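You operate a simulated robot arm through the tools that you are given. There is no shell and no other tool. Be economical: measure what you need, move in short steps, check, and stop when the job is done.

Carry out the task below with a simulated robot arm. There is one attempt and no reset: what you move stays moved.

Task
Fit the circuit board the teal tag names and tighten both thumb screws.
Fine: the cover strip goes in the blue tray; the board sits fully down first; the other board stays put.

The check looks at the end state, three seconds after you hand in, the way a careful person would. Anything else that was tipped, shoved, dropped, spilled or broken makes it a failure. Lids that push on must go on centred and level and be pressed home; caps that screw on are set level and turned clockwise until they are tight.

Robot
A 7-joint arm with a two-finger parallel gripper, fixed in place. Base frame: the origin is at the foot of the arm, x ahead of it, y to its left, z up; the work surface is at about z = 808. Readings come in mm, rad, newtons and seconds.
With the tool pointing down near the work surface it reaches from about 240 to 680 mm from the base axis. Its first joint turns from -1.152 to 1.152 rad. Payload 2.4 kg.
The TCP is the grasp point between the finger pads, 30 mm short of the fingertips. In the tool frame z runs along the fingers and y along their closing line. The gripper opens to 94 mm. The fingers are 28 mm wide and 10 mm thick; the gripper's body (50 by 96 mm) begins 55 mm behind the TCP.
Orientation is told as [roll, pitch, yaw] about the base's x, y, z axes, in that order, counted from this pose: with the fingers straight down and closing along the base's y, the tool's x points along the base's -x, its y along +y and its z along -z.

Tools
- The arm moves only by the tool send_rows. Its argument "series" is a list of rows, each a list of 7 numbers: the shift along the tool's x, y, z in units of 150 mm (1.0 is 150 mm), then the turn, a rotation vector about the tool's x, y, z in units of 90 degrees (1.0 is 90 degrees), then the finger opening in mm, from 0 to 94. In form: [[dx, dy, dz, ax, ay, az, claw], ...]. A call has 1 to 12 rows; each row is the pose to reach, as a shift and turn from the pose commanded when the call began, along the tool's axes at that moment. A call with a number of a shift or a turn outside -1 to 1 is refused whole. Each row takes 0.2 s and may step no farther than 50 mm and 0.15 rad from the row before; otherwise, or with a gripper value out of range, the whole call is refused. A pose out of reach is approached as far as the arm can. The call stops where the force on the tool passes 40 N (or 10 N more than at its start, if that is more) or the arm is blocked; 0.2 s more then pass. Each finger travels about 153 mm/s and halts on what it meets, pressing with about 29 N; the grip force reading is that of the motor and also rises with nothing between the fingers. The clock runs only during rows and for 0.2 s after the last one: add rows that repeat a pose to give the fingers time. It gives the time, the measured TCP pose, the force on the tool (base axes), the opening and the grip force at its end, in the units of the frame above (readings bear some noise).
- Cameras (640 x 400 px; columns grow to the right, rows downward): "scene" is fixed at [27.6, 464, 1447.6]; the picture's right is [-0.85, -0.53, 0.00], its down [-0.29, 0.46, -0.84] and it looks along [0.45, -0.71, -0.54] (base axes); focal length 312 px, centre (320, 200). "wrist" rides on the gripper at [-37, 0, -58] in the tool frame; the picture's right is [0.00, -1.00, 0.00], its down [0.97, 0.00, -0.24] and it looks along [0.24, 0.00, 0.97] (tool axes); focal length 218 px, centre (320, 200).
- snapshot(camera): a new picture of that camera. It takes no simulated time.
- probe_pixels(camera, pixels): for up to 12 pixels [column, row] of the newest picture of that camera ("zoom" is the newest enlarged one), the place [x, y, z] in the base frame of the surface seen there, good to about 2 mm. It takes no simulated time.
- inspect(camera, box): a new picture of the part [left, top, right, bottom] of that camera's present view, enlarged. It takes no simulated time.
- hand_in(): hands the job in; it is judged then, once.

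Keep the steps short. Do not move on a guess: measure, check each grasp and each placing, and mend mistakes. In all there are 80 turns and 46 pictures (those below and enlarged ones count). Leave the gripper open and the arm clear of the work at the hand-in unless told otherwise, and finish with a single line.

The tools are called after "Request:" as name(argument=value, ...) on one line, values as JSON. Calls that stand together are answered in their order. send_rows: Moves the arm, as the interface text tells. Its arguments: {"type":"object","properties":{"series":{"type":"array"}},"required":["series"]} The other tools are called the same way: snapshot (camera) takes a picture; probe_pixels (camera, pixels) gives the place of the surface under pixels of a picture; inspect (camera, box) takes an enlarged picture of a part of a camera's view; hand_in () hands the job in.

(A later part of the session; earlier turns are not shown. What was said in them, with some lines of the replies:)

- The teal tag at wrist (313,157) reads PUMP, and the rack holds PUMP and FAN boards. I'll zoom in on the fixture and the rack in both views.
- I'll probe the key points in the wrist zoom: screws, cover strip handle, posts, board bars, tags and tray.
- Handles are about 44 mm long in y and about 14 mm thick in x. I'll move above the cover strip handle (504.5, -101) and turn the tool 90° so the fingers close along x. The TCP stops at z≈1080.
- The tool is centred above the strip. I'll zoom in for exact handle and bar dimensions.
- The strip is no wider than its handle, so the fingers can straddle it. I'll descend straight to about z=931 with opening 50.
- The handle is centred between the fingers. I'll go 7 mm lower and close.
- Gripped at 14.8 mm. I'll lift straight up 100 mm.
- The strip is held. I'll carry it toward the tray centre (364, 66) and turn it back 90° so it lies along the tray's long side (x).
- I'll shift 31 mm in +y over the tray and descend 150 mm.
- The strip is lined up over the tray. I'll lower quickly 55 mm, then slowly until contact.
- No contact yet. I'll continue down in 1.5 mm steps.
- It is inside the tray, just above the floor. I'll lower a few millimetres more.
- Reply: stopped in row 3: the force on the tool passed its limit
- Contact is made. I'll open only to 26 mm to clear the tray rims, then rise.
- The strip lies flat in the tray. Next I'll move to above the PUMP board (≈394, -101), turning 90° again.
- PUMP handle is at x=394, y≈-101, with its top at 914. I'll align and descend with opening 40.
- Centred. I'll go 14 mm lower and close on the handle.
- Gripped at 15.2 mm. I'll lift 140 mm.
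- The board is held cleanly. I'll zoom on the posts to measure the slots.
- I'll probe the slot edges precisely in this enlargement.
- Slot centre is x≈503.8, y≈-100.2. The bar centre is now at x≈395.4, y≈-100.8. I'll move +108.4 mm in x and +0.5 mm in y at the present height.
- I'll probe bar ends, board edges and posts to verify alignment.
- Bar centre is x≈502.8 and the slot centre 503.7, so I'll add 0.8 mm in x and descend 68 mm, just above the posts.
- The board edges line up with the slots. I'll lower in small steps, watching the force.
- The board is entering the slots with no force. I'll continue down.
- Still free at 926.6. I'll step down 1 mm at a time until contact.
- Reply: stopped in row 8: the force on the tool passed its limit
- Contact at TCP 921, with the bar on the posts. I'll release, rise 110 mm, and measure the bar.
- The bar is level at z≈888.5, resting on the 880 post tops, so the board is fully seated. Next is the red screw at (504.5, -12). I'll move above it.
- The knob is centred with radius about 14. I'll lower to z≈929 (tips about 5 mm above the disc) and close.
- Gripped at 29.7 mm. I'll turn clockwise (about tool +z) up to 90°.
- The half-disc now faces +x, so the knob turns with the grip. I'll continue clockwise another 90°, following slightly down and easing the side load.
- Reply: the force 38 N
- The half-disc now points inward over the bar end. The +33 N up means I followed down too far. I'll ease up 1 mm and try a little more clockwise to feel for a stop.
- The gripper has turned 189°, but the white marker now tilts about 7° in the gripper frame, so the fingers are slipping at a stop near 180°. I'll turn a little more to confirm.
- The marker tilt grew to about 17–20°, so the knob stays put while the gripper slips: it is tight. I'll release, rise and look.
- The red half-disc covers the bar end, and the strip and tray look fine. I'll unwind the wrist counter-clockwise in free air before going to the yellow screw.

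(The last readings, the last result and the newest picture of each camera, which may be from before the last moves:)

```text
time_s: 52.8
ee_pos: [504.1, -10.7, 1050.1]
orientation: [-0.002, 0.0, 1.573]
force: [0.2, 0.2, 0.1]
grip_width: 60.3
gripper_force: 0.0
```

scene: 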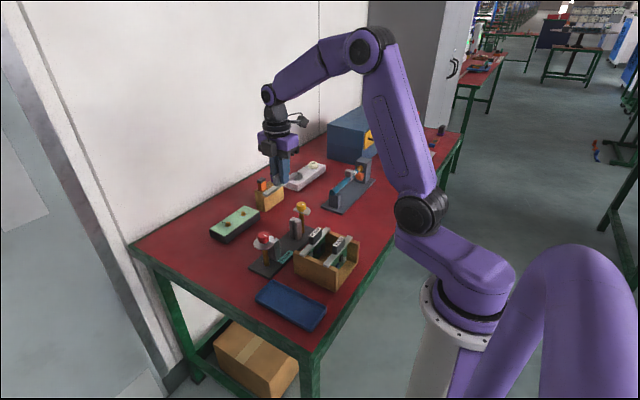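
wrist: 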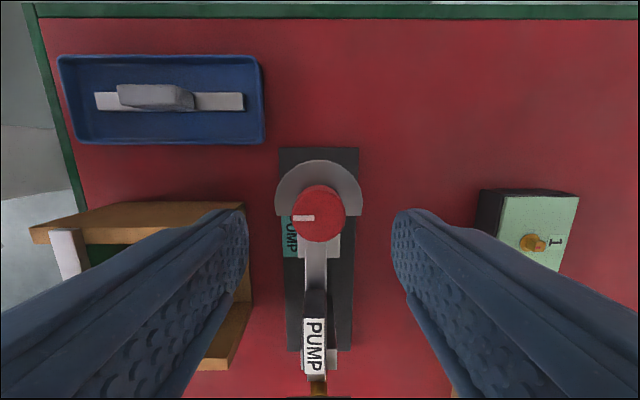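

I'll move to the yellow screw at (504.5, -188.3) in two hops, then down to z≈972.

Request:
send_rows(series=[[0.2, 0, 0, 0, 0, 0, 60], [0.45, 0, 0, 0, 0, 0, 60], [0.7, 0, 0, 0, 0, 0, 60], [0.9, 0, 0, 0, 0, 0, 60], [0.9, 0, 0, 0, 0, 0, 60]])

Request:
send_rows(series=[[0.15, 0, 0, 0, 0, 0, 60], [0.277, 0, 0, 0, 0, 0, 60], [0.277, 0, 0.2, 0, 0, 0, 60], [0.277, 0, 0.4, 0, 0, 0, 60], [0.277, 0, 0.52, 0, 0, 0, 60], [0.277, 0, 0.52, 0, 0, 0, 60]])

Request:
snapshot(camera="wrist")

```text
time_s: 54.0
ee_pos: [506.2, -147.5, 1049.6]
orientation: [-0.004, 0.0, 1.569]
force: [-0.6, 0.2, -0.6]
grip_width: 59.9
gripper_force: 0.0
```

```text
time_s: 55.4
ee_pos: [505.2, -187.8, 973.1]
orientation: [-0.004, -0.001, 1.571]
force: [0.1, -0.6, -0.7]
grip_width: 59.8
gripper_force: 0.1
```

```text
10 pictures are left
```

wrist: 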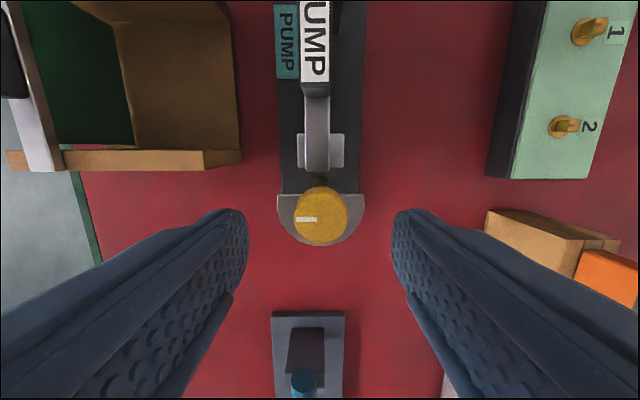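

The yellow knob is centred (col 321). I'll lower 43 mm and close.

Request:
send_rows(series=[[0, 0, 0.15, 0, 0, 0, 50], [0, 0, 0.25, 0, 0, 0, 45], [0, 0, 0.287, 0, 0, 0, 45], [0, 0, 0.287, 0, 0, 0, 30], [0, 0, 0.287, 0, 0, 0, 15], [0, 0, 0.287, 0, 0, 0, 10], [0, 0, 0.287, 0, 0, 0, 10]])

```text
time_s: 57.0
ee_pos: [505.2, -189.3, 929.1]
orientation: [-0.005, 0.001, 1.569]
force: [3.9, -0.7, -2.0]
grip_width: 29.7
gripper_force: 45.3
```

Gripped at 29.7 mm. I'll turn clockwise 90°.

Request:
send_rows(series=[[0, 0, 0, 0, 0, 0.09, 10], [0, 0, 0, 0, 0, 0.18, 10], [0, 0, 0, 0, 0, 0.27, 10], [0, 0, 0, 0, 0, 0.36, 10], [0, 0, 0, 0, 0, 0.45, 10], [0, 0, 0, 0, 0, 0.54, 10], [0, 0, 0, 0, 0, 0.63, 10], [0, 0, 0, 0, 0, 0.72, 10], [0, 0, 0, 0, 0, 0.81, 10], [0, 0, 0, 0, 0, 0.9, 10], [0, 0, 0, 0, 0, 0.99, 10], [0, 0, 0, 0, 0, 0.99, 10]])

```text
time_s: 59.4
ee_pos: [506.2, -188.8, 928.6]
orientation: [-0.004, -0.004, 0.043]
force: [5.1, -2.6, -9.9]
grip_width: 29.7
gripper_force: 45.3
stopped in row 12: the force on the tool passed its limit (the readings are from after the stop); the commanded pose is now the measured one
```

It reached about 88° with a slight downward pull, as with red. I'll continue clockwise, following down about 0.5 mm.

Request:
send_rows(series=[[0, 0, 0.003, 0, 0, 0.0, 10], [0, 0, 0.003, 0, 0, 0.09, 10], [0, 0, 0.003, 0, 0, 0.18, 10], [0, 0, 0.003, 0, 0, 0.27, 10], [0, 0, 0.004, 0, 0, 0.36, 10], [0, 0, 0.004, 0, 0, 0.45, 10], [0, 0, 0.004, 0, 0, 0.54, 10], [0, 0, 0.004, 0, 0, 0.63, 10], [0, 0, 0.004, 0, 0, 0.72, 10], [0, 0, 0.004, 0, 0, 0.81, 10], [0, 0, 0.004, 0, 0, 0.9, 10], [0, 0, 0.004, 0, 0, 0.99, 10]])

Request:
inspect(camera="wrist", box=[240, 140, 400, 290])

```text
time_s: 62.0
ee_pos: [505.6, -189.3, 928.3]
orientation: [0.007, -0.003, -1.517]
force: [7.4, -14.5, 8.0]
grip_width: 29.7
gripper_force: 45.2
```

```text
2.67 times, centred on (320, 215) of wrist
```

zoom: 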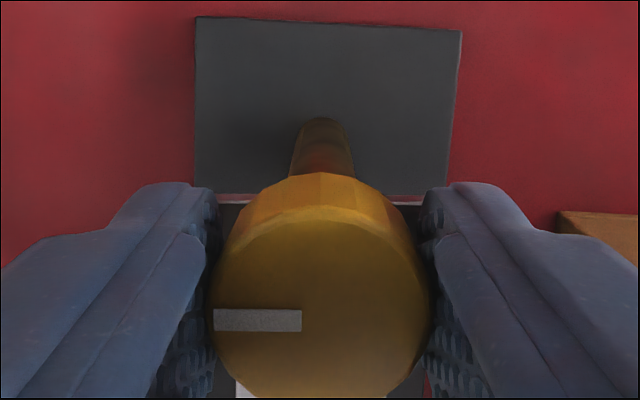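

The marker is level in the grip, so there is no slip yet after 177°. I'll turn a further 27° to reach the stop.

Request:
send_rows(series=[[0, 0, 0, 0, 0, 0.04, 10], [0, 0, 0, 0, 0, 0.08, 10], [0, 0, 0, 0, 0, 0.12, 10], [0, 0, 0, 0, 0, 0.16, 10], [0, 0, 0, 0, 0, 0.2, 10], [0, 0, 0, 0, 0, 0.24, 10], [0, 0, 0, 0, 0, 0.28, 10], [0, 0, 0, 0, 0, 0.3, 10], [0, 0, 0, 0, 0, 0.3, 10]])

Request:
inspect(camera="wrist", box=[240, 140, 400, 290])

```text
time_s: 64.0
ee_pos: [505.7, -187.1, 928.1]
orientation: [0.004, 0.001, -1.986]
force: [12.6, 10.4, 3.6]
grip_width: 29.6
gripper_force: 45.1
```

```text
2.67 times, centred on (320, 215) of wrist
```

zoom: 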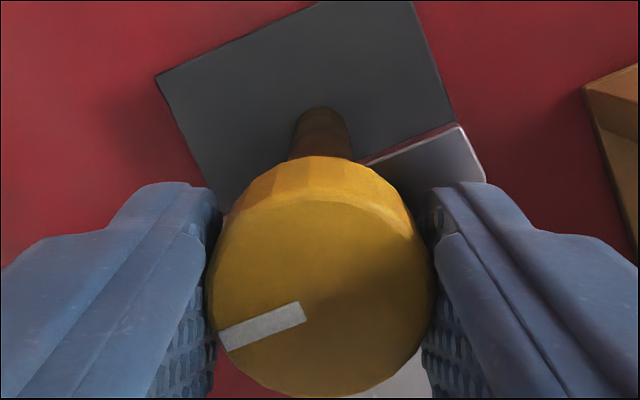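

The marker tilted about 20° within the grip and the gripper slipped on a stopped knob, the same as red: tight. I'll release and rise.

Request:
send_rows(series=[[0, 0, 0, 0, 0, 0, 45], [0, 0, 0, 0, 0, 0, 45], [0, 0, -0.1, 0, 0, 0, 50], [0, 0, -0.3, 0, 0, 0, 50], [0, 0, -0.6, 0, 0, 0, 60], [0, 0, -0.9, 0, 0, 0, 60], [0, 0, -1, 0, 0, 0, 60], [0, 0, -1, 0, 0, 0, 60]])

Request:
inspect(camera="scene", box=[230, 180, 370, 340])

Request:
inspect(camera="scene", box=[245, 195, 325, 280])

```text
time_s: 65.8
ee_pos: [503.6, -186.2, 1077.3]
orientation: [0.005, 0.001, -1.985]
force: [0.0, -0.6, 0.1]
grip_width: 59.7
gripper_force: 0.1
```

```text
2.50 times, centred on (300, 260) of scene
```

zoom: 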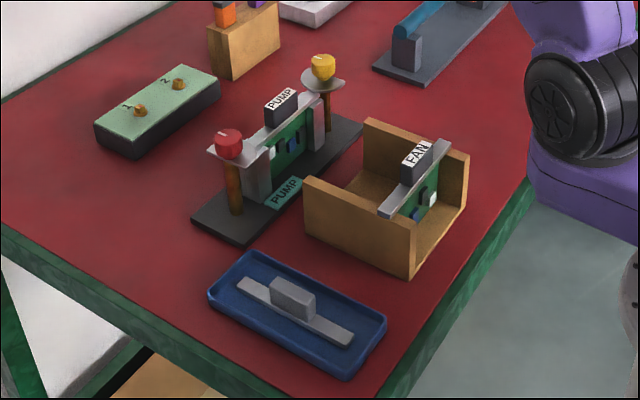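

```text
4.71 times, centred on (285, 238) of scene
```

zoom: 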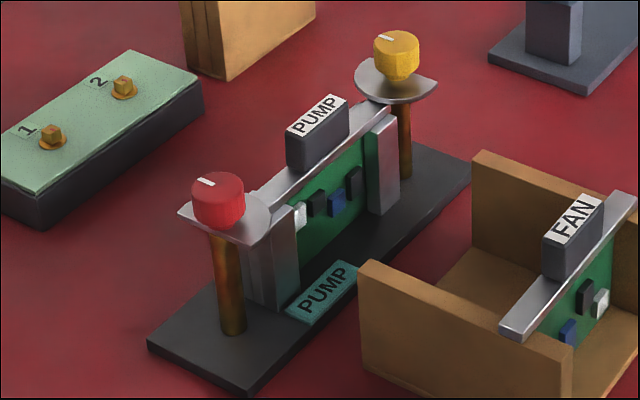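

Both half-discs are turned inward over the bar ends and both pointers show the same position. The board is level and seated, the strip is in the tray, FAN is untouched, and the gripper is open and clear. I'll hand in.

Request:
hand_in()

```text
The job is handed in.
```

The PUMP board is fitted and fully down, both thumb screws are tight, the cover strip is in the blue tray, and the FAN board was left in place.
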